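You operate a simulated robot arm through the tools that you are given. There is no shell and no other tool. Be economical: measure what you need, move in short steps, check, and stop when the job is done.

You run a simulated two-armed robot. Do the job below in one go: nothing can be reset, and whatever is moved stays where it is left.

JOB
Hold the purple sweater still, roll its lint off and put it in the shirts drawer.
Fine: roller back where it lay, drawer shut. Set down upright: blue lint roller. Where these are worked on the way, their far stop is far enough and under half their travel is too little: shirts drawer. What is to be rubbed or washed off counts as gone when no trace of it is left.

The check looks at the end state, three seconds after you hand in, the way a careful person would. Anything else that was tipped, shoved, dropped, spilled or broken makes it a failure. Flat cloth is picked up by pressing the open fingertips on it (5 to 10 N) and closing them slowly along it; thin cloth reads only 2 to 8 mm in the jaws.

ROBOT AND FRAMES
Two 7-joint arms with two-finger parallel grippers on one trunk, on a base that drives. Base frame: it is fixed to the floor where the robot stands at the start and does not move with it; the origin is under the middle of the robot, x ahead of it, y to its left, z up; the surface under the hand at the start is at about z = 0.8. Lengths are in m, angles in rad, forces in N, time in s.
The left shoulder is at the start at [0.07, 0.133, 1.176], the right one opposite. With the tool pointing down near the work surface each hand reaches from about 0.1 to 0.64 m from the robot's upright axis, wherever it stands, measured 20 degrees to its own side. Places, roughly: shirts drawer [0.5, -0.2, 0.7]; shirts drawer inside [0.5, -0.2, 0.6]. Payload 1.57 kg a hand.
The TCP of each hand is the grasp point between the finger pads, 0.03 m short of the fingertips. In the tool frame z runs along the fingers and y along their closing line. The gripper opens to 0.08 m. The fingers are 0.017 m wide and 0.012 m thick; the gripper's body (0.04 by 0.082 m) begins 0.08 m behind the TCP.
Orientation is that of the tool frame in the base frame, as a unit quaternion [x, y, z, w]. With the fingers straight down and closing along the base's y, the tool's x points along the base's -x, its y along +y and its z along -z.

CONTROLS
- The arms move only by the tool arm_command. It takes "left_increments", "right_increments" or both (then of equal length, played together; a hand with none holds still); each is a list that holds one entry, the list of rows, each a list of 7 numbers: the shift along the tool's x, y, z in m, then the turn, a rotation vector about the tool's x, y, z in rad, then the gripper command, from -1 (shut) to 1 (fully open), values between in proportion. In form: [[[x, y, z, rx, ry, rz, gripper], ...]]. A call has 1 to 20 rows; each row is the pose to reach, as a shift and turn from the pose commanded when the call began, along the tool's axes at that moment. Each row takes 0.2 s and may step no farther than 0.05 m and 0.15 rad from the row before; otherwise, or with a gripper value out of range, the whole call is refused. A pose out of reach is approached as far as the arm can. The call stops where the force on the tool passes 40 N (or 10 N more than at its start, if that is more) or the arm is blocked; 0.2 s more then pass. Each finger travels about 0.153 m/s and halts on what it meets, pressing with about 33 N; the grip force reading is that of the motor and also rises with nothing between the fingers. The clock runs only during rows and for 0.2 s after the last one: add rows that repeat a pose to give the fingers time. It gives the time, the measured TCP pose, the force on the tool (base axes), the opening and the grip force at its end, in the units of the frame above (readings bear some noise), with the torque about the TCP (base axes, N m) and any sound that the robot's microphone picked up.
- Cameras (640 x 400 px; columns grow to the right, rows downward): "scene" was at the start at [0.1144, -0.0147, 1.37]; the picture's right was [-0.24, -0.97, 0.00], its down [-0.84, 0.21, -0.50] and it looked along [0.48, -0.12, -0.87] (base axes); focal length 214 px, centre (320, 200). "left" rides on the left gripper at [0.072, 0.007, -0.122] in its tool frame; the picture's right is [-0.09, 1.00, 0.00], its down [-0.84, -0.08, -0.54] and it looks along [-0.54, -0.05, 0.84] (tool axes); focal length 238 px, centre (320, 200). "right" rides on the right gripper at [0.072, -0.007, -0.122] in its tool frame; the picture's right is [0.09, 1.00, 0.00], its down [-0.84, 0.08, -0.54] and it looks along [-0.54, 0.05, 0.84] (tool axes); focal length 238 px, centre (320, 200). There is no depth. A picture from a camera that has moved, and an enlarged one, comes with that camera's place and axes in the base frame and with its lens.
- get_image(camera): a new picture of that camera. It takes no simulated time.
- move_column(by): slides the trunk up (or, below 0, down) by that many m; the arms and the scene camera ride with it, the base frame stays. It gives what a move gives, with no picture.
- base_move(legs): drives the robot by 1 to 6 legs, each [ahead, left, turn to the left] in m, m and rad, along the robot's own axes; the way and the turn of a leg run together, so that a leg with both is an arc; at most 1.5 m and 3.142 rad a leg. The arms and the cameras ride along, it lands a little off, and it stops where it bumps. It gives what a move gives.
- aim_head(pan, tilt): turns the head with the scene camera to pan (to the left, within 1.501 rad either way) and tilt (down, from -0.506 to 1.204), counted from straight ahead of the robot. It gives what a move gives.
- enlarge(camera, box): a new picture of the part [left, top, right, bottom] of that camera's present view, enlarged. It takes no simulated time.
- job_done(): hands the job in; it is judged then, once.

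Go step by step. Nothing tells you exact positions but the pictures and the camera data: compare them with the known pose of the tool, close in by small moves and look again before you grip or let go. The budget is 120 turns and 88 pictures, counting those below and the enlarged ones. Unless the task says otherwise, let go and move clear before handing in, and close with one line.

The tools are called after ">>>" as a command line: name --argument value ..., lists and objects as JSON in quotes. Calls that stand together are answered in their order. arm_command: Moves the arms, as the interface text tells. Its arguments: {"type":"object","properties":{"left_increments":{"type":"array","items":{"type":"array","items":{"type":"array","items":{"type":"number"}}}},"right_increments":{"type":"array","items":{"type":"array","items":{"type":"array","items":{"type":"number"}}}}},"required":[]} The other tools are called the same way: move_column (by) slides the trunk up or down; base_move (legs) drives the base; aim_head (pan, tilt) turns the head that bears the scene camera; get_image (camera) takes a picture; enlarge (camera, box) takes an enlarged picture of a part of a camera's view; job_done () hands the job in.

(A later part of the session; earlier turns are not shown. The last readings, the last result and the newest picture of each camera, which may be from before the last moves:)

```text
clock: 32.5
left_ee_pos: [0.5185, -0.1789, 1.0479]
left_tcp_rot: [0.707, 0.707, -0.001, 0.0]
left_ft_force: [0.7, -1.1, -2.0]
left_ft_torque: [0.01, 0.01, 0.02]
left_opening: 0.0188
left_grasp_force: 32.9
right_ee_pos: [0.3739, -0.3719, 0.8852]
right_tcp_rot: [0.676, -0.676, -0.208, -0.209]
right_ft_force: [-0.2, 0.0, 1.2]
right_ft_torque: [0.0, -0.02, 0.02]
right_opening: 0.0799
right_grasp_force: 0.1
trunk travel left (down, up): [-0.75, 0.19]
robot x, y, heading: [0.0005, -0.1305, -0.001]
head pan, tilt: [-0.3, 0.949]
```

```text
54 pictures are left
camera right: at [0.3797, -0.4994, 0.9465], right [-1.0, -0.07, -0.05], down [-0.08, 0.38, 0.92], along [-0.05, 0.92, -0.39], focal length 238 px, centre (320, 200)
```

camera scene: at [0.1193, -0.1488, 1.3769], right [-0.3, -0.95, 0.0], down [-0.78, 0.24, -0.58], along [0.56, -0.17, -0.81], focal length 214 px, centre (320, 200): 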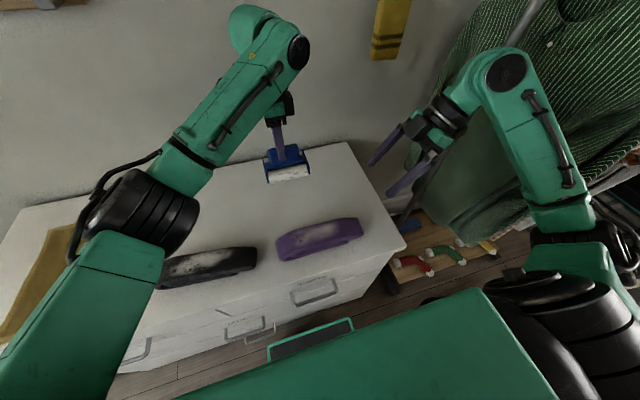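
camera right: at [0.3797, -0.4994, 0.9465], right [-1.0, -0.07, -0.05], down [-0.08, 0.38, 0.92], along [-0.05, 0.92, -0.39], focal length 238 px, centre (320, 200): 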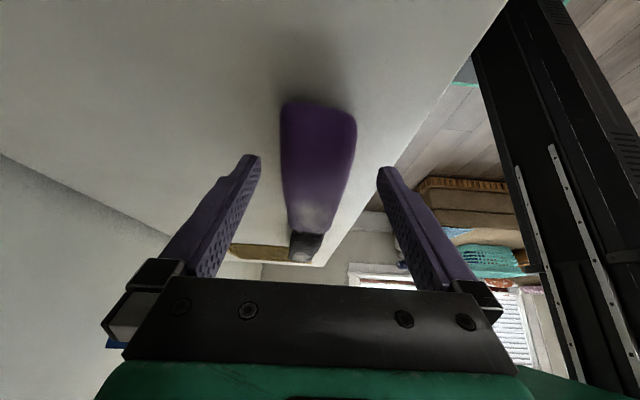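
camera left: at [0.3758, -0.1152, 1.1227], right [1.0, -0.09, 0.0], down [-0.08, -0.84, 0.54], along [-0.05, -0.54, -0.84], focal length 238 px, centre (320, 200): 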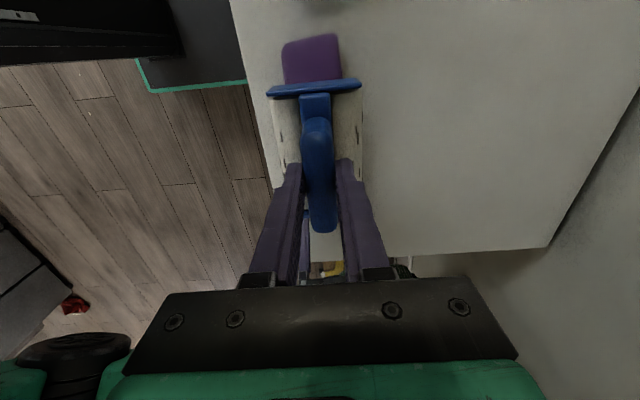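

It's well centred. I'll advance and grip.

>>> arm_command --right_increments '[[[0, -0.0015, 0.02, 0, 0, 0, 1], [0, -0.0015, 0.04, 0, 0, 0, 1], [0, -0.0015, 0.057, 0, 0, 0, 1], [0, -0.0015, 0.057, 0, 0, 0, 0.8], [0, -0.0015, 0.057, 0, 0, 0, 0.5], [0, -0.0015, 0.057, 0, 0, 0, 0.2], [0, -0.0015, 0.057, 0, 0, 0, 0.1]]]'

>>> enlarge --camera "scene" --box '[240, 160, 432, 280]'

```text
clock: 34.1
left_ee_pos: [0.5181, -0.1787, 1.0467]
left_tcp_rot: [0.707, 0.708, 0.0, 0.0]
left_ft_force: [-0.5, 0.3, -1.6]
left_ft_torque: [0.01, 0.01, -0.02]
left_opening: 0.0193
left_grasp_force: 33.2
right_ee_pos: [0.3756, -0.3409, 0.8414]
right_tcp_rot: [-0.675, 0.676, 0.209, 0.21]
right_ft_force: [-0.9, 0.6, -0.5]
right_ft_torque: [-0.08, 0.02, 0.1]
right_opening: 0.0698
right_grasp_force: 33.3
trunk travel left (down, up): [-0.75, 0.19]
robot x, y, heading: [0.0002, -0.1272, -0.005]
head pan, tilt: [-0.3, 0.949]
```

```text
3.33 times, centred on (336, 220) of scene
camera zoom: at [0.1196, -0.1508, 1.3768], right [-0.3, -0.95, 0.0], down [-0.78, 0.24, -0.58], along [0.56, -0.17, -0.81], focal length 715 px, centre (267, 133)
```

zoom: 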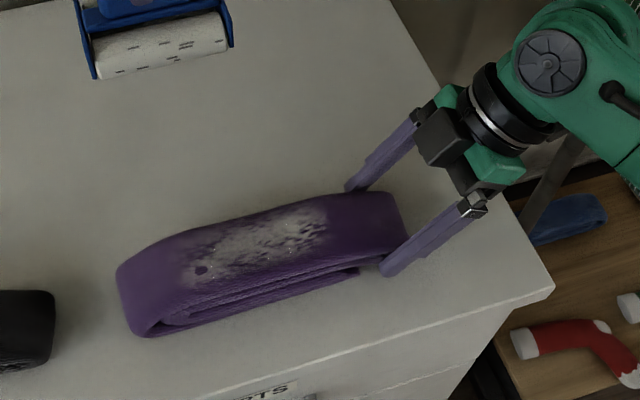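

Gripped again. The remaining lint spans y -0.16 to -0.285. I'll roll strip B, centred at y -0.245, with several passes.

>>> arm_command --left_increments '[[[-0.02, -0.045, 0.0, 0, 0, 0, -1], [-0.04, -0.09, 0.01, 0, 0, 0, -1], [-0.06, -0.13, 0.03, 0, 0, 0, -1], [-0.066, -0.148, 0.06, 0, 0, 0, -1], [-0.066, -0.148, 0.085, 0, 0, 0, -1], [-0.066, -0.148, 0.095, 0, 0, 0, -1], [-0.066, -0.148, 0.1, 0, 0, 0, -1], [-0.066, -0.148, 0.1, 0, 0, 0, -1]]]'

>>> enlarge --camera "scene" --box '[240, 160, 432, 280]'

```text
refused: row 2 steps farther than a row can; nothing moved
```

```text
3.33 times, centred on (336, 220) of scene
camera zoom: at [0.1196, -0.1508, 1.3768], right [-0.3, -0.95, 0.0], down [-0.78, 0.24, -0.58], along [0.56, -0.17, -0.81], focal length 715 px, centre (267, 133)
```

zoom: 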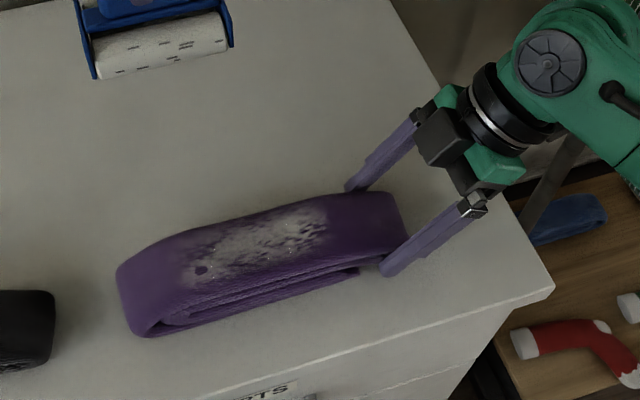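

A row stepped slightly too far, so I'll resend it with smaller steps.

>>> arm_command --left_increments '[[[-0.017, -0.04, 0.0, 0, 0, 0, -1], [-0.034, -0.08, 0.01, 0, 0, 0, -1], [-0.05, -0.115, 0.025, 0, 0, 0, -1], [-0.066, -0.148, 0.045, 0, 0, 0, -1], [-0.066, -0.148, 0.075, 0, 0, 0, -1], [-0.066, -0.148, 0.092, 0, 0, 0, -1], [-0.066, -0.148, 0.1, 0, 0, 0, -1], [-0.066, -0.148, 0.1, 0, 0, 0, -1]]]'

>>> enlarge --camera "scene" --box '[240, 160, 432, 280]'

```text
clock: 35.9
left_ee_pos: [0.3722, -0.2451, 0.9485]
left_tcp_rot: [0.706, 0.708, -0.001, -0.001]
left_ft_force: [0.5, 0.6, -1.0]
left_ft_torque: [0.01, 0.02, 0.03]
left_opening: 0.0192
left_grasp_force: 32.5
right_ee_pos: [0.3766, -0.3388, 0.8414]
right_tcp_rot: [-0.675, 0.676, 0.21, 0.21]
right_ft_force: [-0.1, -1.1, 0.2]
right_ft_torque: [-0.09, 0.02, 0.07]
right_opening: 0.0696
right_grasp_force: 32.8
trunk travel left (down, up): [-0.75, 0.19]
robot x, y, heading: [-0.0018, -0.1326, -0.003]
head pan, tilt: [-0.3, 0.949]
```

```text
3.33 times, centred on (336, 220) of scene
camera zoom: at [0.1195, -0.151, 1.3768], right [-0.3, -0.95, 0.0], down [-0.78, 0.24, -0.58], along [0.56, -0.17, -0.81], focal length 715 px, centre (267, 133)
```

zoom: 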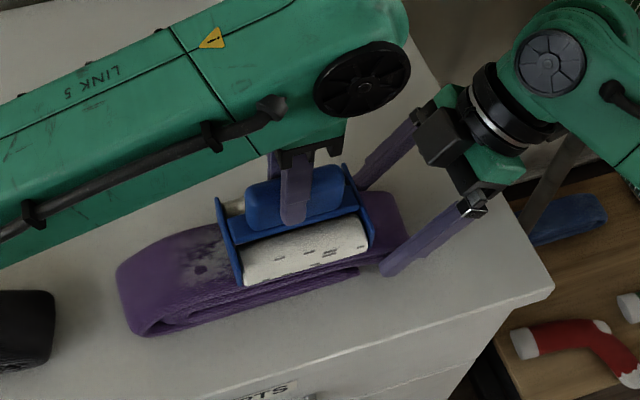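

I'm just above contact. I'll press about 5 mm and make passes.

>>> arm_command --left_increments '[[[0, 0, 0.003, 0, 0, 0, -1], [0, 0, 0.005, 0, 0, 0, -1], [0, 0.012, 0.005, 0, 0, 0, -1], [0, 0.024, 0.005, 0, 0, 0, -1], [0, 0.035, 0.005, 0, 0, 0, -1], [0, 0.024, 0.005, 0, 0, 0, -1], [0, 0.012, 0.005, 0, 0, 0, -1], [0, 0, 0.005, 0, 0, 0, -1], [0, -0.012, 0.005, 0, 0, 0, -1], [0, -0.024, 0.005, 0, 0, 0, -1], [0, -0.035, 0.005, 0, 0, 0, -1], [0, -0.024, 0.005, 0, 0, 0, -1], [0, -0.012, 0.005, 0, 0, 0, -1], [0, 0, 0.005, 0, 0, 0, -1], [0, 0.012, 0.005, 0, 0, 0, -1], [0, 0.024, 0.005, 0, 0, 0, -1], [0, 0.035, 0.005, 0, 0, 0, -1], [0, 0.02, 0.005, 0, 0, 0, -1], [0, 0, 0.005, 0, 0, 0, -1]]]'

>>> enlarge --camera "scene" --box '[240, 160, 432, 280]'

```text
clock: 39.9
left_ee_pos: [0.37, -0.2436, 0.9425]
left_tcp_rot: [0.708, 0.707, -0.001, 0.0]
left_ft_force: [3.1, 0.2, 5.1]
left_ft_torque: [0.14, -0.15, -0.05]
left_opening: 0.0193
left_grasp_force: 32.7
right_ee_pos: [0.3756, -0.3394, 0.8408]
right_tcp_rot: [0.676, -0.675, -0.21, -0.21]
right_ft_force: [-5.2, -0.5, -0.6]
right_ft_torque: [0.1, -0.29, 0.81]
right_opening: 0.0697
right_grasp_force: 32.7
trunk travel left (down, up): [-0.75, 0.19]
robot x, y, heading: [-0.0012, -0.1291, -0.003]
head pan, tilt: [-0.3, 0.949]
```

```text
3.33 times, centred on (336, 220) of scene
camera zoom: at [0.1181, -0.1507, 1.3769], right [-0.3, -0.95, 0.0], down [-0.78, 0.24, -0.58], along [0.56, -0.17, -0.81], focal length 715 px, centre (267, 133)
```

zoom: 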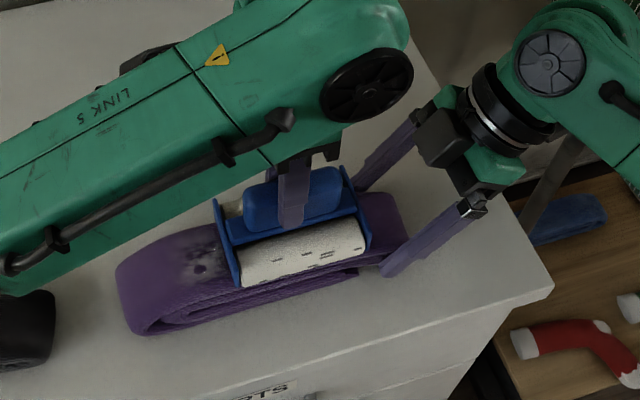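

Next I lift, shift left to y≈-0.2, press slightly harder and roll strip A.

>>> arm_command --left_increments '[[[0, 0, -0.02, 0, 0, 0, -1], [0.042, 0, -0.02, 0, 0, 0, -1], [0.042, 0, -0.003, 0, 0, 0, -1], [0.042, 0, 0.002, 0, 0, 0, -1], [0.042, 0.012, 0.002, 0, 0, 0, -1], [0.042, 0.024, 0.002, 0, 0, 0, -1], [0.042, 0.035, 0.002, 0, 0, 0, -1], [0.042, 0.024, 0.002, 0, 0, 0, -1], [0.042, 0.012, 0.002, 0, 0, 0, -1], [0.042, 0, 0.002, 0, 0, 0, -1], [0.042, -0.012, 0.002, 0, 0, 0, -1], [0.042, -0.024, 0.002, 0, 0, 0, -1], [0.042, -0.035, 0.002, 0, 0, 0, -1], [0.042, -0.02, 0.002, 0, 0, 0, -1], [0.042, 0, 0.002, 0, 0, 0, -1], [0.042, 0.02, 0.002, 0, 0, 0, -1], [0.042, 0.035, 0.002, 0, 0, 0, -1], [0.042, 0.02, 0.002, 0, 0, 0, -1], [0.042, 0, 0.002, 0, 0, 0, -1], [0.042, 0, -0.03, 0, 0, 0, -1]]]'

>>> arm_command --left_increments '[[[0.0, 0.03, -0.03, 0, 0, 0, -1], [0.0, 0.07, -0.05, 0, 0, 0, -1], [0, 0.11, -0.05, 0, 0, 0, -1], [0, 0.15, -0.05, 0, 0, 0, -1], [0, 0.15, -0.05, 0, 0, 0, -1]]]'

>>> enlarge --camera "scene" --box '[260, 200, 388, 280]'

```text
clock: 44.1
left_ee_pos: [0.3705, -0.2012, 0.9731]
left_tcp_rot: [0.707, 0.707, 0.0, -0.001]
left_ft_force: [0.0, -0.3, -1.3]
left_ft_torque: [0.01, -0.01, 0.0]
left_opening: 0.0192
left_grasp_force: 32.1
right_ee_pos: [0.3755, -0.3394, 0.8418]
right_tcp_rot: [-0.675, 0.676, 0.209, 0.209]
right_ft_force: [-0.5, -0.4, -0.4]
right_ft_torque: [0.08, 0.09, 0.17]
right_opening: 0.0695
right_grasp_force: 33.0
trunk travel left (down, up): [-0.75, 0.19]
robot x, y, heading: [0.004, -0.1335, -0.004]
head pan, tilt: [-0.3, 0.949]
```

```text
clock: 45.3
left_ee_pos: [0.5203, -0.2016, 1.0229]
left_tcp_rot: [0.708, 0.706, 0.0, 0.0]
left_ft_force: [-0.4, -0.5, -1.5]
left_ft_torque: [-0.03, -0.01, 0.02]
left_opening: 0.0192
left_grasp_force: 32.8
right_ee_pos: [0.3759, -0.3411, 0.8415]
right_tcp_rot: [-0.675, 0.676, 0.208, 0.209]
right_ft_force: [0.4, -0.7, 1.0]
right_ft_torque: [0.6, 0.09, -0.01]
right_opening: 0.07
right_grasp_force: 32.7
trunk travel left (down, up): [-0.75, 0.19]
robot x, y, heading: [-0.001, -0.1293, -0.006]
head pan, tilt: [-0.3, 0.949]
```

```text
5.00 times, centred on (324, 240) of scene
camera zoom: at [0.119, -0.151, 1.3769], right [-0.3, -0.95, 0.0], down [-0.78, 0.24, -0.58], along [0.56, -0.17, -0.81], focal length 1072 px, centre (300, 0)
```

zoom: 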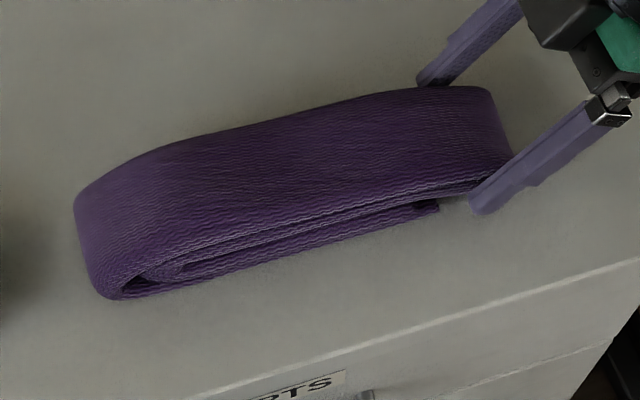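

The lint looks fully gone from the top. I'll now carry the roller back over the place where it lay.

>>> arm_command --left_increments '[[[0.03, 0.005, 0, 0, 0, 0, -1], [0.07, 0.01, 0, 0, 0, 0, -1], [0.11, 0.015, 0.01, 0, 0, 0, -1], [0.1365, 0.0193, 0.04, 0, 0, 0, -1], [0.1365, 0.0193, 0.08, 0, 0, 0, -1], [0.1365, 0.0193, 0.11, 0, 0, 0, -1], [0.1365, 0.0193, 0.122, 0, 0, 0, -1], [0.1365, 0.0193, 0.122, 0, 0, 0, -1]]]'

>>> enlarge --camera "left" --box '[160, 20, 480, 220]'

>>> enlarge --camera "scene" --box '[270, 205, 366, 265]'

```text
clock: 47.1
left_ee_pos: [0.5397, -0.0662, 0.901]
left_tcp_rot: [0.707, 0.707, 0.0, 0.0]
left_ft_force: [-0.1, 0.2, -1.1]
left_ft_torque: [0.0, -0.01, 0.02]
left_opening: 0.0191
left_grasp_force: 32.5
right_ee_pos: [0.3777, -0.3395, 0.841]
right_tcp_rot: [-0.675, 0.676, 0.209, 0.209]
right_ft_force: [0.2, 0.3, 1.4]
right_ft_torque: [0.13, 0.11, -0.14]
right_opening: 0.0697
right_grasp_force: 32.9
trunk travel left (down, up): [-0.75, 0.19]
robot x, y, heading: [0.0006, -0.134, -0.005]
head pan, tilt: [-0.3, 0.949]
```

```text
2.00 times, centred on (320, 120) of left
camera zoom: at [0.5458, 0.0064, 1.0219], right [1.0, -0.09, 0.0], down [-0.08, -0.84, 0.54], along [-0.05, -0.54, -0.84], focal length 477 px, centre (320, 360)
```

zoom: 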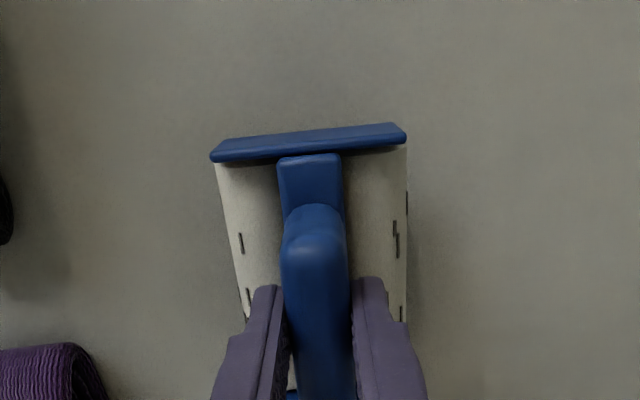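

```text
6.67 times, centred on (318, 235) of scene
camera zoom: at [0.1193, -0.1505, 1.3769], right [-0.3, -0.95, 0.0], down [-0.78, 0.24, -0.58], along [0.56, -0.17, -0.81], focal length 1430 px, centre (333, -33)
```

zoom: 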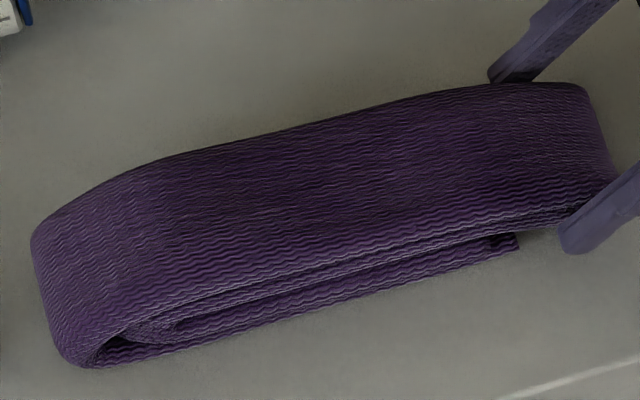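

The sweater is clean and the roller is about 1 cm above its spot. I'll lower it to touch.

>>> arm_command --left_increments '[[[0, 0, 0.004, 0, 0, 0, -1], [0, 0, 0.006, 0, 0, 0, -1], [0, 0, 0.006, 0, 0, 0, -1]]]'

>>> enlarge --camera "scene" --box '[200, 140, 328, 220]'

```text
clock: 47.9
left_ee_pos: [0.5399, -0.0651, 0.8959]
left_tcp_rot: [0.707, 0.707, 0.0, 0.0]
left_ft_force: [0.1, -0.4, -0.6]
left_ft_torque: [0.01, -0.01, 0.04]
left_opening: 0.0193
left_grasp_force: 32.9
right_ee_pos: [0.3758, -0.3392, 0.8411]
right_tcp_rot: [0.676, -0.675, -0.209, -0.209]
right_ft_force: [0.3, 1.0, 0.2]
right_ft_torque: [0.05, 0.08, -0.02]
right_opening: 0.0697
right_grasp_force: 33.3
trunk travel left (down, up): [-0.75, 0.19]
robot x, y, heading: [-0.0042, -0.1298, -0.0]
head pan, tilt: [-0.3, 0.949]
```

```text
5.00 times, centred on (264, 180) of scene
camera zoom: at [0.1194, -0.1504, 1.3769], right [-0.3, -0.95, 0.0], down [-0.78, 0.24, -0.58], along [0.56, -0.17, -0.81], focal length 1072 px, centre (600, 300)
```

zoom: 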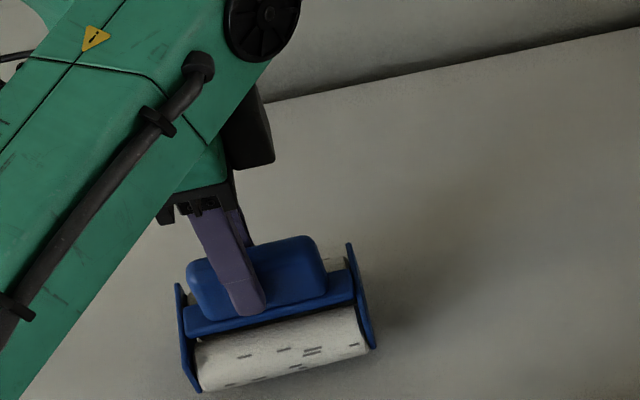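

>>> arm_command --left_increments '[[[0, 0, 0.002, 0, 0, 0, -1], [0, 0, 0.004, 0, 0, 0, -1], [0, 0, 0.004, 0, 0, 0, -1]]]'

```text
clock: 48.7
left_ee_pos: [0.5402, -0.066, 0.8905]
left_tcp_rot: [0.707, 0.707, 0.0, -0.001]
left_ft_force: [0.3, -0.1, -1.5]
left_ft_torque: [-0.02, -0.04, -0.01]
left_opening: 0.0192
left_grasp_force: 32.9
right_ee_pos: [0.3756, -0.3394, 0.8413]
right_tcp_rot: [0.676, -0.675, -0.209, -0.21]
right_ft_force: [-0.4, 0.3, 0.2]
right_ft_torque: [0.02, 0.08, 0.03]
right_opening: 0.0698
right_grasp_force: 32.3
trunk travel left (down, up): [-0.75, 0.19]
robot x, y, heading: [-0.0011, -0.1327, -0.001]
head pan, tilt: [-0.3, 0.949]
```

It's not down yet, since the roller slid up slightly in the grip while I pressed. I'll keep lowering in small steps.

>>> arm_command --left_increments '[[[0, 0, 0.002, 0, 0, 0, -1], [0, 0, 0.003, 0, 0, 0, -1], [0, 0, 0.003, 0, 0, 0, -1]]]'

```text
clock: 49.5
left_ee_pos: [0.5404, -0.0657, 0.886]
left_tcp_rot: [0.707, 0.707, -0.001, 0.0]
left_ft_force: [0.5, 0.5, -0.8]
left_ft_torque: [0.03, 0.01, -0.01]
left_opening: 0.0193
left_grasp_force: 32.2
right_ee_pos: [0.3755, -0.3391, 0.8416]
right_tcp_rot: [-0.675, 0.676, 0.208, 0.209]
right_ft_force: [-0.3, 0.7, 0.8]
right_ft_torque: [-0.01, 0.02, 0.09]
right_opening: 0.0697
right_grasp_force: 32.8
trunk travel left (down, up): [-0.75, 0.19]
robot x, y, heading: [0.0016, -0.1277, -0.006]
head pan, tilt: [-0.3, 0.949]
```

>>> arm_command --left_increments '[[[0, 0, 0.0015, 0, 0, 0, -1], [0, 0, 0.003, 0, 0, 0, -1], [0, 0, 0.003, 0, 0, 0, -1]]]'

>>> enlarge --camera "scene" --box '[200, 140, 328, 220]'

>>> enlarge --camera "left" --box '[160, 20, 480, 220]'

```text
clock: 50.3
left_ee_pos: [0.5394, -0.0652, 0.885]
left_tcp_rot: [0.707, 0.707, 0.001, 0.001]
left_ft_force: [1.6, 2.2, 7.6]
left_ft_torque: [0.5, -0.02, -0.06]
left_opening: 0.0191
left_grasp_force: 33.3
right_ee_pos: [0.3754, -0.3406, 0.8409]
right_tcp_rot: [-0.675, 0.676, 0.207, 0.21]
right_ft_force: [0.7, 0.1, 0.6]
right_ft_torque: [-0.23, -0.01, -0.05]
right_opening: 0.0698
right_grasp_force: 32.5
trunk travel left (down, up): [-0.75, 0.19]
robot x, y, heading: [-0.0036, -0.1303, -0.006]
head pan, tilt: [-0.3, 0.949]
```

```text
5.00 times, centred on (264, 180) of scene
camera zoom: at [0.1186, -0.1508, 1.377], right [-0.3, -0.95, 0.0], down [-0.78, 0.24, -0.58], along [0.56, -0.17, -0.81], focal length 1072 px, centre (600, 300)
```

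zoom: 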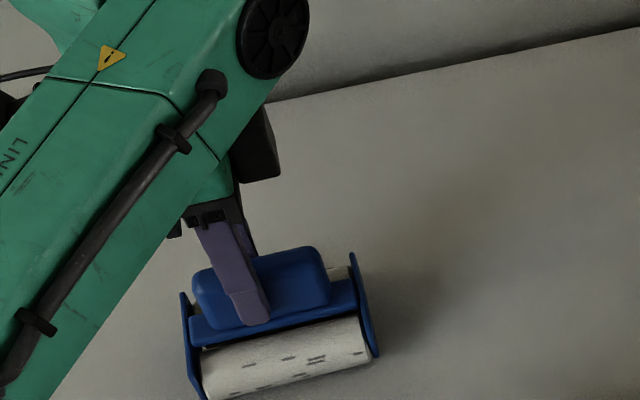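

```text
2.00 times, centred on (320, 120) of left
camera zoom: at [0.5446, 0.0059, 1.0072], right [1.0, -0.09, 0.0], down [-0.08, -0.84, 0.54], along [-0.05, -0.54, -0.84], focal length 477 px, centre (320, 360)
```

zoom: 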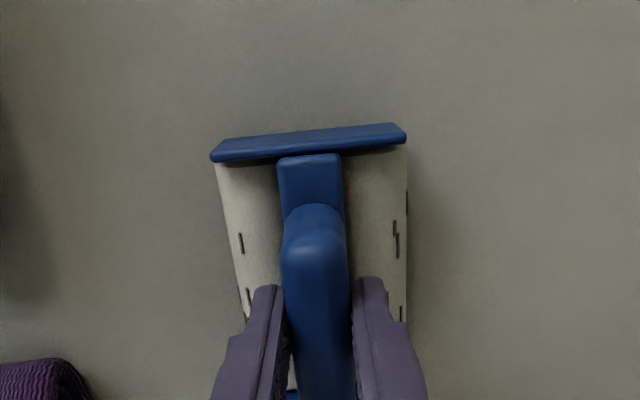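

It's touching down at 7.6 N. I'll ease open slightly, rise, and then open fully.

>>> arm_command --left_increments '[[[0, 0, -0.001, 0, 0, 0, -0.5], [0, 0, -0.001, 0, 0, 0, -0.3], [0, 0, -0.001, 0, 0, 0, -0.2], [0, 0, -0.02, 0, 0, 0, -0.2], [0, 0, -0.05, 0, 0, 0, 0], [0, 0, -0.09, 0, 0, 0, 0.5], [0, 0, -0.13, 0, 0, 0, 1], [0, 0, -0.16, 0, 0, 0, 1], [0, 0, -0.16, 0, 0, 0, 1]]]'

>>> get_image --camera "left"

>>> get_image --camera "scene"

```text
clock: 52.3
left_ee_pos: [0.5393, -0.0652, 1.0456]
left_tcp_rot: [0.707, 0.707, -0.001, -0.001]
left_ft_force: [-1.0, -0.1, -0.2]
left_ft_torque: [-0.02, 0.0, 0.03]
left_opening: 0.08
left_grasp_force: 0.0
right_ee_pos: [0.377, -0.3403, 0.841]
right_tcp_rot: [-0.675, 0.676, 0.209, 0.209]
right_ft_force: [-0.2, -0.8, 0.5]
right_ft_torque: [0.01, 0.06, 0.02]
right_opening: 0.0697
right_grasp_force: 32.5
trunk travel left (down, up): [-0.75, 0.19]
robot x, y, heading: [0.0004, -0.1304, -0.003]
head pan, tilt: [-0.3, 0.949]
```

```text
43 pictures are left
camera left: at [0.5458, 0.0067, 1.1674], right [1.0, -0.09, 0.0], down [-0.08, -0.84, 0.54], along [-0.05, -0.54, -0.84], focal length 238 px, centre (320, 200)
```

left: 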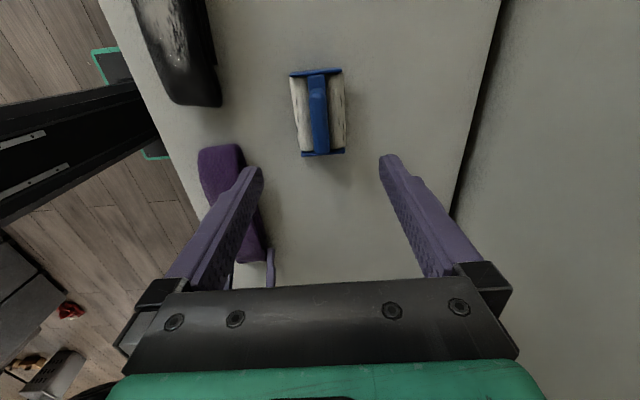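

```text
42 pictures are left
camera scene: at [0.1193, -0.1508, 1.3769], right [-0.3, -0.95, 0.0], down [-0.78, 0.24, -0.58], along [0.56, -0.17, -0.81], focal length 214 px, centre (320, 200)
```

scene: 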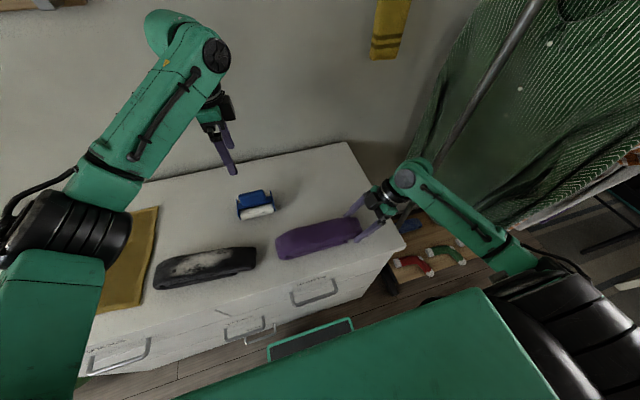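

The roller stands back where it lay. Now the left hand goes over the middle of the sweater to take it, while the right still holds the end.

>>> arm_command --left_increments '[[[-0.03, -0.028, 0.0, 0, 0, 0, 1], [-0.06, -0.056, 0.0, 0, 0, 0, 1], [-0.09, -0.084, 0.01, 0, 0, 0, 1], [-0.12, -0.112, 0.03, 0, 0, 0, 1], [-0.15, -0.14, 0.055, 0, 0, 0, 1], [-0.178, -0.168, 0.085, 0, 0, 0, 1], [-0.178, -0.168, 0.115, 0, 0, 0, 1], [-0.178, -0.168, 0.115, 0, 0, 0, 1]]]'

>>> get_image --camera "left"

>>> enlarge --camera "scene" --box '[240, 160, 432, 280]'

```text
clock: 54.1
left_ee_pos: [0.3696, -0.243, 0.9263]
left_tcp_rot: [0.707, 0.707, -0.001, 0.0]
left_ft_force: [-0.1, 0.3, -0.6]
left_ft_torque: [0.0, 0.03, -0.02]
left_opening: 0.0797
left_grasp_force: 0.0
right_ee_pos: [0.3773, -0.3402, 0.8418]
right_tcp_rot: [-0.674, 0.676, 0.209, 0.21]
right_ft_force: [-0.2, 0.0, -0.6]
right_ft_torque: [0.0, 0.05, 0.02]
right_opening: 0.0698
right_grasp_force: 33.6
trunk travel left (down, up): [-0.75, 0.19]
robot x, y, heading: [-0.0016, -0.1312, -0.006]
head pan, tilt: [-0.3, 0.949]
```

```text
41 pictures are left
camera left: at [0.3754, -0.1714, 1.0481], right [1.0, -0.09, 0.0], down [-0.08, -0.84, 0.54], along [-0.05, -0.54, -0.84], focal length 238 px, centre (320, 200)
```

left: 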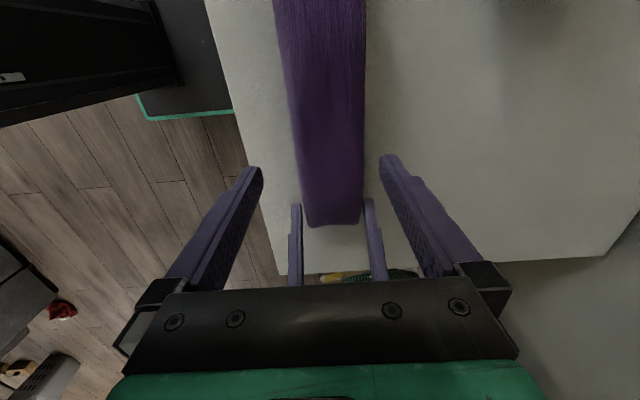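

```text
3.33 times, centred on (336, 220) of scene
camera zoom: at [0.1192, -0.1508, 1.3769], right [-0.3, -0.95, 0.0], down [-0.78, 0.24, -0.58], along [0.56, -0.17, -0.81], focal length 715 px, centre (267, 133)
```

zoom: 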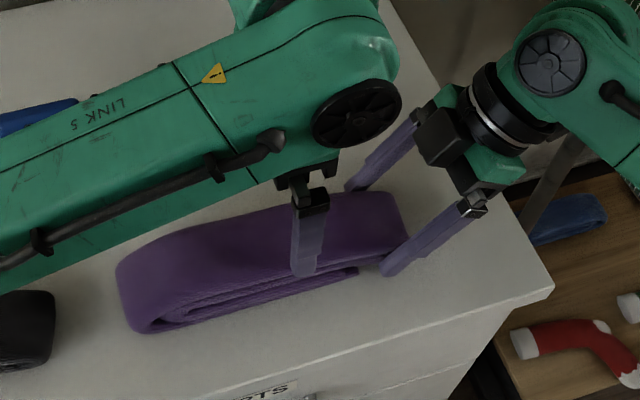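

The sweater centre under the hand is at x≈0.376. I'll correct by +6 mm, lower to straddle it, and grip.

>>> arm_command --left_increments '[[[0, 0.006, 0.01, 0, 0, 0, 1], [0, 0.006, 0.035, 0, 0, 0, 1], [0, 0.006, 0.06, 0, 0, 0, 1], [0, 0.006, 0.075, 0, 0, 0, 1], [0, 0.006, 0.086, 0, 0, 0, 1], [0, 0.006, 0.086, 0, 0, 0, 1]]]'

>>> get_image --camera "left"

```text
clock: 55.5
left_ee_pos: [0.3782, -0.2424, 0.843]
left_tcp_rot: [0.707, 0.707, 0.0, 0.0]
left_ft_force: [0.9, -0.1, 0.2]
left_ft_torque: [-0.01, 0.01, -0.03]
left_opening: 0.0801
left_grasp_force: 0.0
right_ee_pos: [0.3757, -0.34, 0.8423]
right_tcp_rot: [-0.675, 0.676, 0.209, 0.209]
right_ft_force: [0.2, -0.6, 0.1]
right_ft_torque: [0.01, 0.06, -0.01]
right_opening: 0.07
right_grasp_force: 33.0
trunk travel left (down, up): [-0.75, 0.19]
robot x, y, heading: [-0.0019, -0.1343, -0.0]
head pan, tilt: [-0.3, 0.949]
```

```text
39 pictures are left
camera left: at [0.3831, -0.1719, 0.9643], right [1.0, -0.09, 0.0], down [-0.08, -0.84, 0.54], along [-0.05, -0.54, -0.84], focal length 238 px, centre (320, 200)
```

left: 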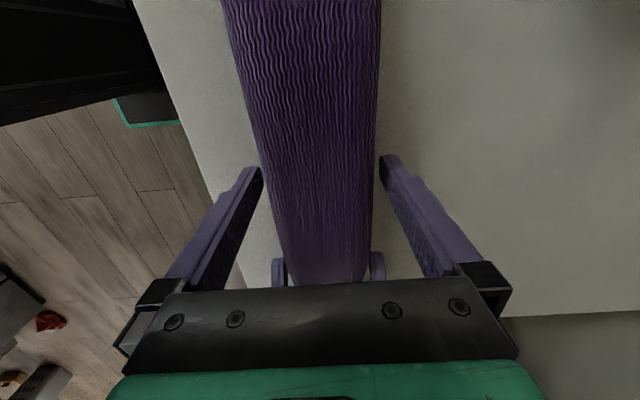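

It straddles nicely. I'll grip with the left, then release the right hand and back it out.

>>> arm_command --left_increments '[[[0, 0, 0.003, 0, 0, 0, 0.8], [0, 0, 0.003, 0, 0, 0, 0.5], [0, 0, 0.003, 0, 0, 0, 0.2], [0, 0, 0.003, 0, 0, 0, 0], [0, 0, 0.003, 0, 0, 0, -0.1]]]'

>>> arm_command --right_increments '[[[0, 0, 0, 0, 0, 0, 0.6], [0, 0, 0, 0, 0, 0, 1], [0, 0, 0, 0, 0, 0, 1], [0, 0, -0.03, 0, 0, 0, 1], [0, 0, -0.06, 0, 0, 0, 1], [0, 0, -0.1, 0, 0, 0, 1], [0, 0, -0.12, 0, 0, 0, 1], [0, 0, -0.12, 0, 0, 0, 1]]]'

>>> arm_command --left_increments '[[[0, 0, -0.03, 0, 0, 0, -0.1], [0, 0, -0.07, 0, 0, 0, -0.1], [0, 0, -0.11, 0, 0, 0, -0.1], [0, 0, -0.15, 0, 0, 0, -0.1], [0, 0, -0.19, 0, 0, 0, -0.1], [0, 0, -0.19, 0, 0, 0, -0.1]]]'

>>> get_image --camera "scene"

```text
clock: 56.7
left_ee_pos: [0.3771, -0.2443, 0.8399]
left_tcp_rot: [0.708, 0.706, 0.0, -0.001]
left_ft_force: [-8.9, 2.3, 8.1]
left_ft_torque: [0.0, 0.19, -0.5]
left_opening: 0.0696
left_grasp_force: 33.3
right_ee_pos: [0.377, -0.3401, 0.8417]
right_tcp_rot: [-0.675, 0.676, 0.208, 0.209]
right_ft_force: [7.8, -1.9, -4.3]
right_ft_torque: [-0.04, -0.07, -0.23]
right_opening: 0.0697
right_grasp_force: 32.9
trunk travel left (down, up): [-0.75, 0.19]
robot x, y, heading: [0.0027, -0.1287, -0.002]
head pan, tilt: [-0.3, 0.949]
```

```text
clock: 58.5
left_ee_pos: [0.3783, -0.2434, 0.8414]
left_tcp_rot: [0.707, 0.708, 0.0, -0.001]
left_ft_force: [2.2, -0.8, 3.5]
left_ft_torque: [0.13, 0.14, 0.07]
left_opening: 0.07
left_grasp_force: 32.8
right_ee_pos: [0.375, -0.4082, 0.941]
right_tcp_rot: [-0.675, 0.676, 0.208, 0.21]
right_ft_force: [0.1, -0.2, -0.5]
right_ft_torque: [0.02, 0.0, 0.01]
right_opening: 0.0799
right_grasp_force: 0.0
trunk travel left (down, up): [-0.75, 0.19]
robot x, y, heading: [0.0004, -0.1315, -0.004]
head pan, tilt: [-0.3, 0.949]
```

```text
clock: 59.9
left_ee_pos: [0.3782, -0.2447, 1.0298]
left_tcp_rot: [0.707, 0.707, -0.001, -0.001]
left_ft_force: [0.6, -0.4, -3.3]
left_ft_torque: [-0.04, 0.0, 0.0]
left_opening: 0.0699
left_grasp_force: 33.2
right_ee_pos: [0.3772, -0.4082, 0.9405]
right_tcp_rot: [-0.675, 0.676, 0.209, 0.209]
right_ft_force: [-0.1, 1.0, 0.3]
right_ft_torque: [0.04, 0.03, -0.02]
right_opening: 0.0798
right_grasp_force: 0.1
trunk travel left (down, up): [-0.75, 0.19]
robot x, y, heading: [0.0002, -0.1291, -0.005]
head pan, tilt: [-0.3, 0.949]
```

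```text
38 pictures are left
camera scene: at [0.1198, -0.1509, 1.3768], right [-0.3, -0.95, 0.0], down [-0.78, 0.24, -0.58], along [0.56, -0.17, -0.81], focal length 214 px, centre (320, 200)
```

scene: 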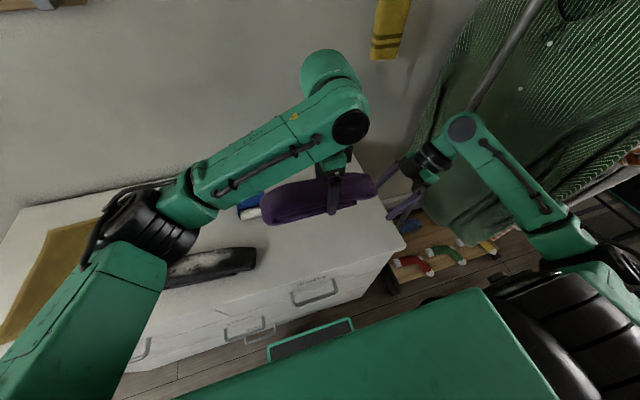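

The sweater is lifted securely. I'll bring both hands up, then back the robot off by 0.3 m to make room for the drawer.

>>> arm_command --left_increments '[[[0, 0, -0.035, 0, 0, 0, -0.1], [0.03, -0.01, -0.07, 0, 0, 0, -0.1], [0.07, -0.02, -0.09, 0, 0, 0, -0.1], [0.11, -0.03, -0.09, 0, 0, 0, -0.1], [0.15, -0.03, -0.09, 0, 0, 0, -0.1], [0.19, -0.03, -0.09, 0, 0, 0, -0.1], [0.19, -0.03, -0.09, 0, 0, 0, -0.1]]]' --right_increments '[[[-0.014, 0, -0.02, 0, 0, 0, 1], [-0.028, 0, -0.04, 0, 0, 0, 1], [-0.042, 0, -0.06, 0, 0, 0, 1], [-0.0565, 0, -0.0825, 0, 0, 0, 1], [-0.0565, 0, -0.0825, 0, 0, 0, 1], [-0.0565, 0, -0.0825, 0, 0, 0, 1], [-0.0565, 0, -0.0825, 0, 0, 0, 1]]]'

>>> base_move --legs '[[-0.3, 0, 0]]'

>>> aim_head --pan -0.1 --tilt 0.9

>>> get_image --camera "scene"

```text
clock: 61.5
left_ee_pos: [0.3491, -0.0551, 1.1209]
left_tcp_rot: [0.708, 0.707, 0.0, -0.001]
left_ft_force: [-0.4, 0.0, -3.3]
left_ft_torque: [-0.04, 0.0, -0.01]
left_opening: 0.0697
left_grasp_force: 33.1
right_ee_pos: [0.3779, -0.4074, 1.0403]
right_tcp_rot: [-0.675, 0.676, 0.209, 0.209]
right_ft_force: [-0.1, -0.5, 0.2]
right_ft_torque: [0.0, 0.0, 0.05]
right_opening: 0.0802
right_grasp_force: 0.1
trunk travel left (down, up): [-0.75, 0.19]
robot x, y, heading: [-0.0006, -0.1337, -0.001]
head pan, tilt: [-0.3, 0.949]
```

```text
clock: 63.6
left_ee_pos: [0.0518, -0.056, 1.1212]
left_tcp_rot: [0.71, 0.704, -0.001, -0.001]
left_ft_force: [1.0, 0.3, -3.4]
left_ft_torque: [-0.03, 0.01, 0.02]
left_opening: 0.07
left_grasp_force: 33.3
right_ee_pos: [0.0768, -0.4091, 1.0407]
right_tcp_rot: [-0.671, 0.679, 0.208, 0.21]
right_ft_force: [-0.3, 0.8, -0.4]
right_ft_torque: [0.01, 0.0, 0.03]
right_opening: 0.0799
right_grasp_force: 0.1
trunk travel left (down, up): [-0.75, 0.19]
robot x, y, heading: [-0.2991, -0.1263, -0.018]
head pan, tilt: [-0.3, 0.949]
```

```text
clock: 64.3
left_ee_pos: [0.0512, -0.0562, 1.121]
left_tcp_rot: [0.711, 0.703, 0.0, 0.0]
left_ft_force: [0.7, -0.2, -3.5]
left_ft_torque: [-0.02, 0.01, 0.04]
left_opening: 0.0699
left_grasp_force: 33.4
right_ee_pos: [0.0767, -0.4075, 1.042]
right_tcp_rot: [-0.671, 0.68, 0.207, 0.211]
right_ft_force: [0.7, -0.6, -0.2]
right_ft_torque: [-0.01, 0.04, -0.02]
right_opening: 0.0799
right_grasp_force: 0.1
trunk travel left (down, up): [-0.75, 0.19]
robot x, y, heading: [-0.2996, -0.1251, -0.014]
head pan, tilt: [-0.099, 0.901]
```

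```text
37 pictures are left
camera scene: at [-0.1743, -0.136, 1.3805], right [-0.11, -0.99, 0.0], down [-0.78, 0.09, -0.62], along [0.62, -0.07, -0.78], focal length 214 px, centre (320, 200)
```

scene: 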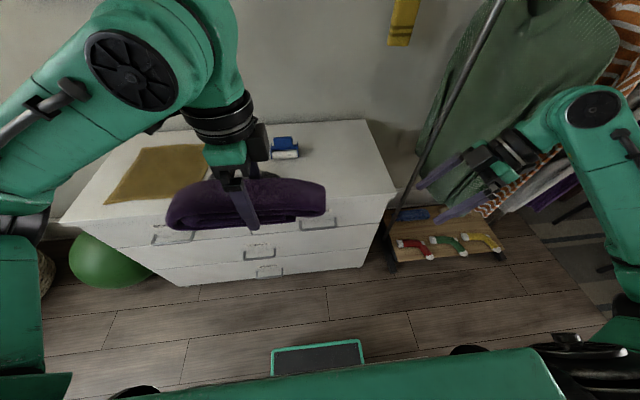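

The drawer front is now visible. I'll zoom in on the shirts drawer handle.

>>> enlarge --camera "scene" --box '[240, 180, 400, 280]'

```text
4.00 times, centred on (320, 230) of scene
camera zoom: at [-0.1743, -0.136, 1.3805], right [-0.11, -0.99, 0.0], down [-0.78, 0.09, -0.62], along [0.62, -0.07, -0.78], focal length 858 px, centre (320, 80)
```

zoom: 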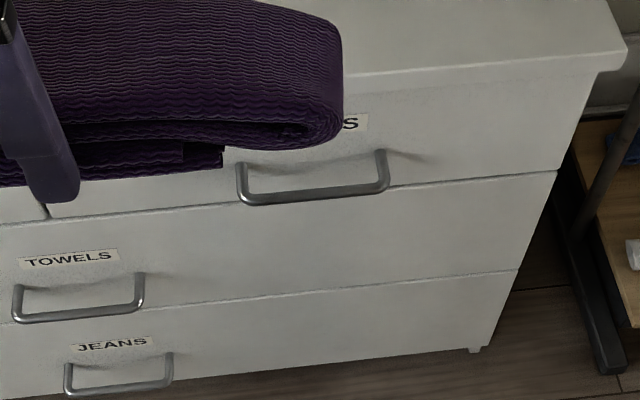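

The handle bar is at about [0.253,-0.176,0.669], standing off the face by about 3 cm. I'll orient the right hand to point forward with vertical closing: first untilt, then pitch up.

>>> arm_command --right_increments '[[[0, 0, 0, 0, 0.12, 0, 1], [0, 0, 0, 0, 0.24, 0, 1], [0, 0, 0, 0, 0.36, 0, 1], [0, 0, 0, 0, 0.48, 0, 1], [0, 0, 0, 0, 0.6, 0, 1], [0, 0, 0, 0, 0.6, 0, 1]]]'

>>> move_column --by -0.2

>>> arm_command --right_increments '[[[0, 0.01, 0, 0.14, 0, 0, 1], [0, 0.02, 0, 0.28, 0, 0, 1], [0, 0.03, 0, 0.42, 0, 0, 1], [0, 0.04, 0, 0.56, 0, 0, 1], [0, 0.04, 0, 0.7, 0, 0, 1], [0, 0.04, 0, 0.84, 0, 0, 1], [0, 0.04, 0, 0.98, 0, 0, 1], [0, 0.04, 0, 1.12, 0, 0, 1], [0, 0.04, 0, 1.26, 0, 0, 1], [0, 0.04, 0, 1.4, 0, 0, 1], [0, 0.04, 0, 1.5, 0, 0, 1], [0, 0.04, 0, 1.5, 0, 0, 1]]]'

>>> get_image --camera "scene"

```text
clock: 65.7
left_ee_pos: [0.0516, -0.058, 1.1208]
left_tcp_rot: [0.711, 0.703, -0.001, -0.001]
left_ft_force: [-0.2, 0.6, -4.3]
left_ft_torque: [-0.03, 0.0, -0.02]
left_opening: 0.0694
left_grasp_force: 32.8
right_ee_pos: [0.0762, -0.4088, 1.0404]
right_tcp_rot: [-0.703, 0.712, -0.001, -0.001]
right_ft_force: [-0.2, -0.7, -0.1]
right_ft_torque: [0.02, 0.02, 0.03]
right_opening: 0.0798
right_grasp_force: 0.0
trunk travel left (down, up): [-0.75, 0.19]
robot x, y, heading: [-0.2986, -0.1262, -0.014]
head pan, tilt: [-0.099, 0.901]
```

```text
clock: 67.9
left_ee_pos: [0.0509, -0.0559, 0.9219]
left_tcp_rot: [0.711, 0.704, -0.001, 0.0]
left_ft_force: [0.3, -0.7, -2.3]
left_ft_torque: [-0.04, -0.01, 0.01]
left_opening: 0.0699
left_grasp_force: 33.2
right_ee_pos: [0.0756, -0.4078, 0.8409]
right_tcp_rot: [-0.702, 0.712, 0.0, 0.001]
right_ft_force: [-0.3, 0.1, 0.5]
right_ft_torque: [0.04, -0.03, 0.0]
right_opening: 0.08
right_grasp_force: 0.0
trunk travel left (down, up): [-0.55, 0.39]
robot x, y, heading: [-0.2995, -0.1319, -0.013]
head pan, tilt: [-0.099, 0.901]
```

```text
clock: 70.5
left_ee_pos: [0.0511, -0.0566, 0.9212]
left_tcp_rot: [0.711, 0.703, 0.0, -0.001]
left_ft_force: [0.3, -1.1, -2.6]
left_ft_torque: [-0.03, -0.01, 0.02]
left_opening: 0.0698
left_grasp_force: 32.9
right_ee_pos: [0.0704, -0.5345, 0.839]
right_tcp_rot: [-0.513, 0.52, -0.486, 0.48]
right_ft_force: [-0.6, -0.1, 0.3]
right_ft_torque: [0.0, -0.02, 0.03]
right_opening: 0.0801
right_grasp_force: 0.1
right hand out of reach, approached as far as the arm can: row 2, 3, 4, 5, 6, 7, 8, 9, 10, 11, 12
trunk travel left (down, up): [-0.55, 0.39]
robot x, y, heading: [-0.2995, -0.1282, -0.012]
head pan, tilt: [-0.099, 0.901]
```

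```text
35 pictures are left
camera scene: at [-0.174, -0.1363, 1.1805], right [-0.11, -0.99, 0.0], down [-0.78, 0.09, -0.62], along [0.62, -0.07, -0.78], focal length 214 px, centre (320, 200)
```

scene: 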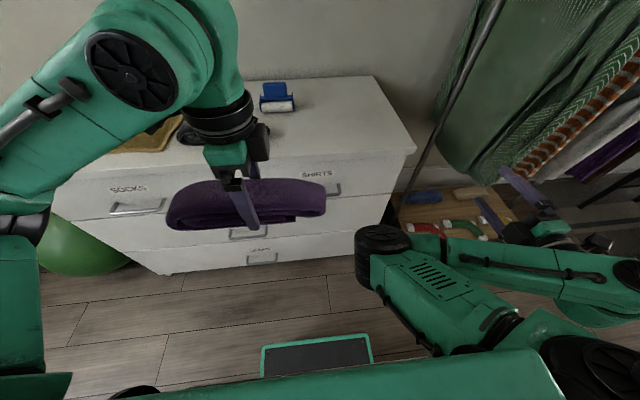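

The right hand has the right orientation but was too close to the body; moving it forward should resolve that. I'll also take the sweater a bit higher and further left to keep clear.

>>> arm_command --left_increments '[[[0.0, 0, -0.03, 0, 0, 0, -0.1], [0.03, 0, -0.06, 0, 0, 0, -0.1], [0.06, 0, -0.09, 0, 0, 0, -0.1], [0.1, 0, -0.1, 0, 0, 0, -0.1], [0.13, 0, -0.1, 0, 0, 0, -0.1], [0.13, 0, -0.1, 0, 0, 0, -0.1]]]' --right_increments '[[[0, 0, 0.04, 0, 0, 0, 1], [0, 0, 0.08, 0, 0, 0, 1], [0, 0.01, 0.12, 0, 0, 0, 1], [0, 0.02, 0.12, 0, 0, 0, 1], [0, 0.03, 0.12, 0, 0, 0, 1], [0, 0.04, 0.12, 0, 0, 0, 1]]]'

>>> get_image --camera "scene"

```text
clock: 71.9
left_ee_pos: [0.0524, 0.0716, 1.0208]
left_tcp_rot: [0.711, 0.703, -0.001, 0.0]
left_ft_force: [-0.8, 0.8, -2.6]
left_ft_torque: [-0.01, -0.01, -0.02]
left_opening: 0.0701
left_grasp_force: 32.8
right_ee_pos: [0.1874, -0.5506, 0.7863]
right_tcp_rot: [-0.514, 0.52, -0.485, 0.48]
right_ft_force: [-0.1, 0.2, -1.2]
right_ft_torque: [-0.02, 0.03, -0.03]
right_opening: 0.08
right_grasp_force: 0.1
right hand out of reach, approached as far as the arm can: row 2, 3, 4, 5, 6
trunk travel left (down, up): [-0.55, 0.39]
robot x, y, heading: [-0.3032, -0.1297, -0.012]
head pan, tilt: [-0.099, 0.901]
```

```text
34 pictures are left
camera scene: at [-0.1736, -0.1365, 1.1804], right [-0.11, -0.99, 0.0], down [-0.78, 0.09, -0.62], along [0.62, -0.07, -0.78], focal length 214 px, centre (320, 200)
```

scene: 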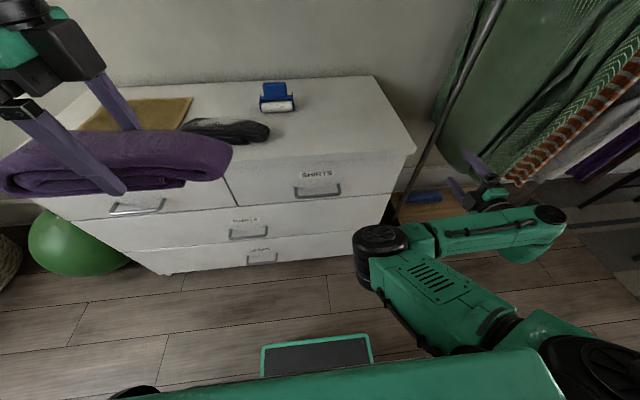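

The arm folded elbow-in, which is awkward. I'll unwind it by pitching the hand back down while bringing it inward and up, away from the clothes.

>>> arm_command --right_increments '[[[-0.01, -0.01, 0, -0.14, 0, 0, 1], [-0.02, -0.02, 0, -0.28, 0, 0, 1], [-0.035, -0.03, 0, -0.42, 0, 0, 1], [-0.05, -0.04, 0, -0.56, 0, 0, 1], [-0.065, -0.05, 0, -0.7, 0, 0, 1], [-0.08, -0.06, 0, -0.84, 0, 0, 1], [-0.095, -0.07, 0, -0.98, 0, 0, 1], [-0.11, -0.08, 0, -1.12, 0, 0, 1], [-0.125, -0.09, 0, -1.26, 0, 0, 1], [-0.14, -0.1, 0, -1.4, 0, 0, 1], [-0.15, -0.11, 0, -1.5, 0, 0, 1], [-0.15, -0.11, 0, -1.5, 0, 0, 1]]]'

>>> get_image --camera "scene"

```text
clock: 74.5
left_ee_pos: [0.0519, 0.0733, 1.0212]
left_tcp_rot: [0.711, 0.704, -0.001, 0.0]
left_ft_force: [-1.0, 0.1, -3.7]
left_ft_torque: [-0.05, -0.02, 0.0]
left_opening: 0.0698
left_grasp_force: 33.5
right_ee_pos: [0.216, -0.4168, 0.8989]
right_tcp_rot: [-0.703, 0.711, 0.0, -0.001]
right_ft_force: [0.8, 0.6, -0.4]
right_ft_torque: [0.0, 0.01, 0.01]
right_opening: 0.08
right_grasp_force: 0.1
right hand out of reach, approached as far as the arm can: row 1, 2, 3, 8, 9, 10, 11, 12
trunk travel left (down, up): [-0.55, 0.39]
robot x, y, heading: [-0.2975, -0.1275, -0.014]
head pan, tilt: [-0.099, 0.901]
```

```text
33 pictures are left
camera scene: at [-0.1736, -0.1358, 1.1805], right [-0.11, -0.99, 0.0], down [-0.78, 0.09, -0.62], along [0.62, -0.07, -0.78], focal length 214 px, centre (320, 200)
```

scene: 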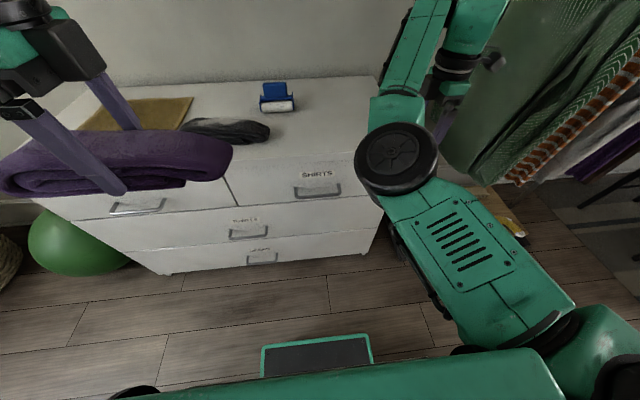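

I'll return the right arm to its starting posture (relative to the robot) so the elbow swings back out.

>>> arm_command --right_increments '[[[0.003, 0.007, -0.02, 0, 0, 0.14, 1], [0.006, 0.014, -0.04, 0, 0, 0.28, 1], [0.009, 0.021, -0.06, 0, 0, 0.42, 1], [0.012, 0.028, -0.08, 0, 0, 0.56, 1], [0.016, 0.035, -0.1, 0, 0, 0.7, 1], [0.02, 0.042, -0.115, 0, 0, 0.84, 1], [0.024, 0.05, -0.13, 0, 0, 0.98, 1], [0.028, 0.058, -0.13, 0, 0, 1.12, 1], [0.032, 0.066, -0.13, 0, 0, 1.26, 1], [0.038, 0.076, -0.13, 0, 0, 1.4, 1], [0.038, 0.076, -0.13, 0, 0, 1.5, 1], [0.038, 0.076, -0.13, 0, 0, 1.571, 1], [0.038, 0.076, -0.13, 0, 0, 1.571, 1]]]'

>>> get_image --camera "scene"

```text
clock: 77.3
left_ee_pos: [0.0511, 0.0733, 1.021]
left_tcp_rot: [0.711, 0.703, -0.001, -0.001]
left_ft_force: [0.3, 0.0, -3.3]
left_ft_torque: [-0.03, -0.01, 0.0]
left_opening: 0.0701
left_grasp_force: 33.8
right_ee_pos: [0.1384, -0.4544, 1.0282]
right_tcp_rot: [0.006, 1.0, 0.0, 0.0]
right_ft_force: [0.1, 0.5, -0.1]
right_ft_torque: [0.01, 0.02, -0.01]
right_opening: 0.0801
right_grasp_force: 0.1
right hand out of reach, approached as far as the arm can: row 1, 3
trunk travel left (down, up): [-0.55, 0.39]
robot x, y, heading: [-0.2996, -0.1288, -0.013]
head pan, tilt: [-0.099, 0.901]
```

```text
32 pictures are left
camera scene: at [-0.1737, -0.1357, 1.1805], right [-0.11, -0.99, 0.0], down [-0.78, 0.09, -0.62], along [0.62, -0.07, -0.78], focal length 214 px, centre (320, 200)
```

scene: 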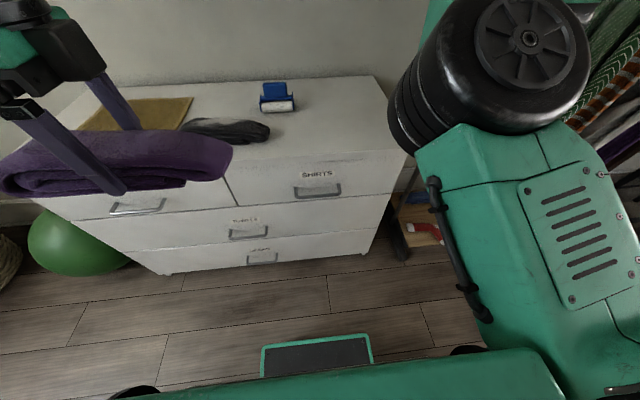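

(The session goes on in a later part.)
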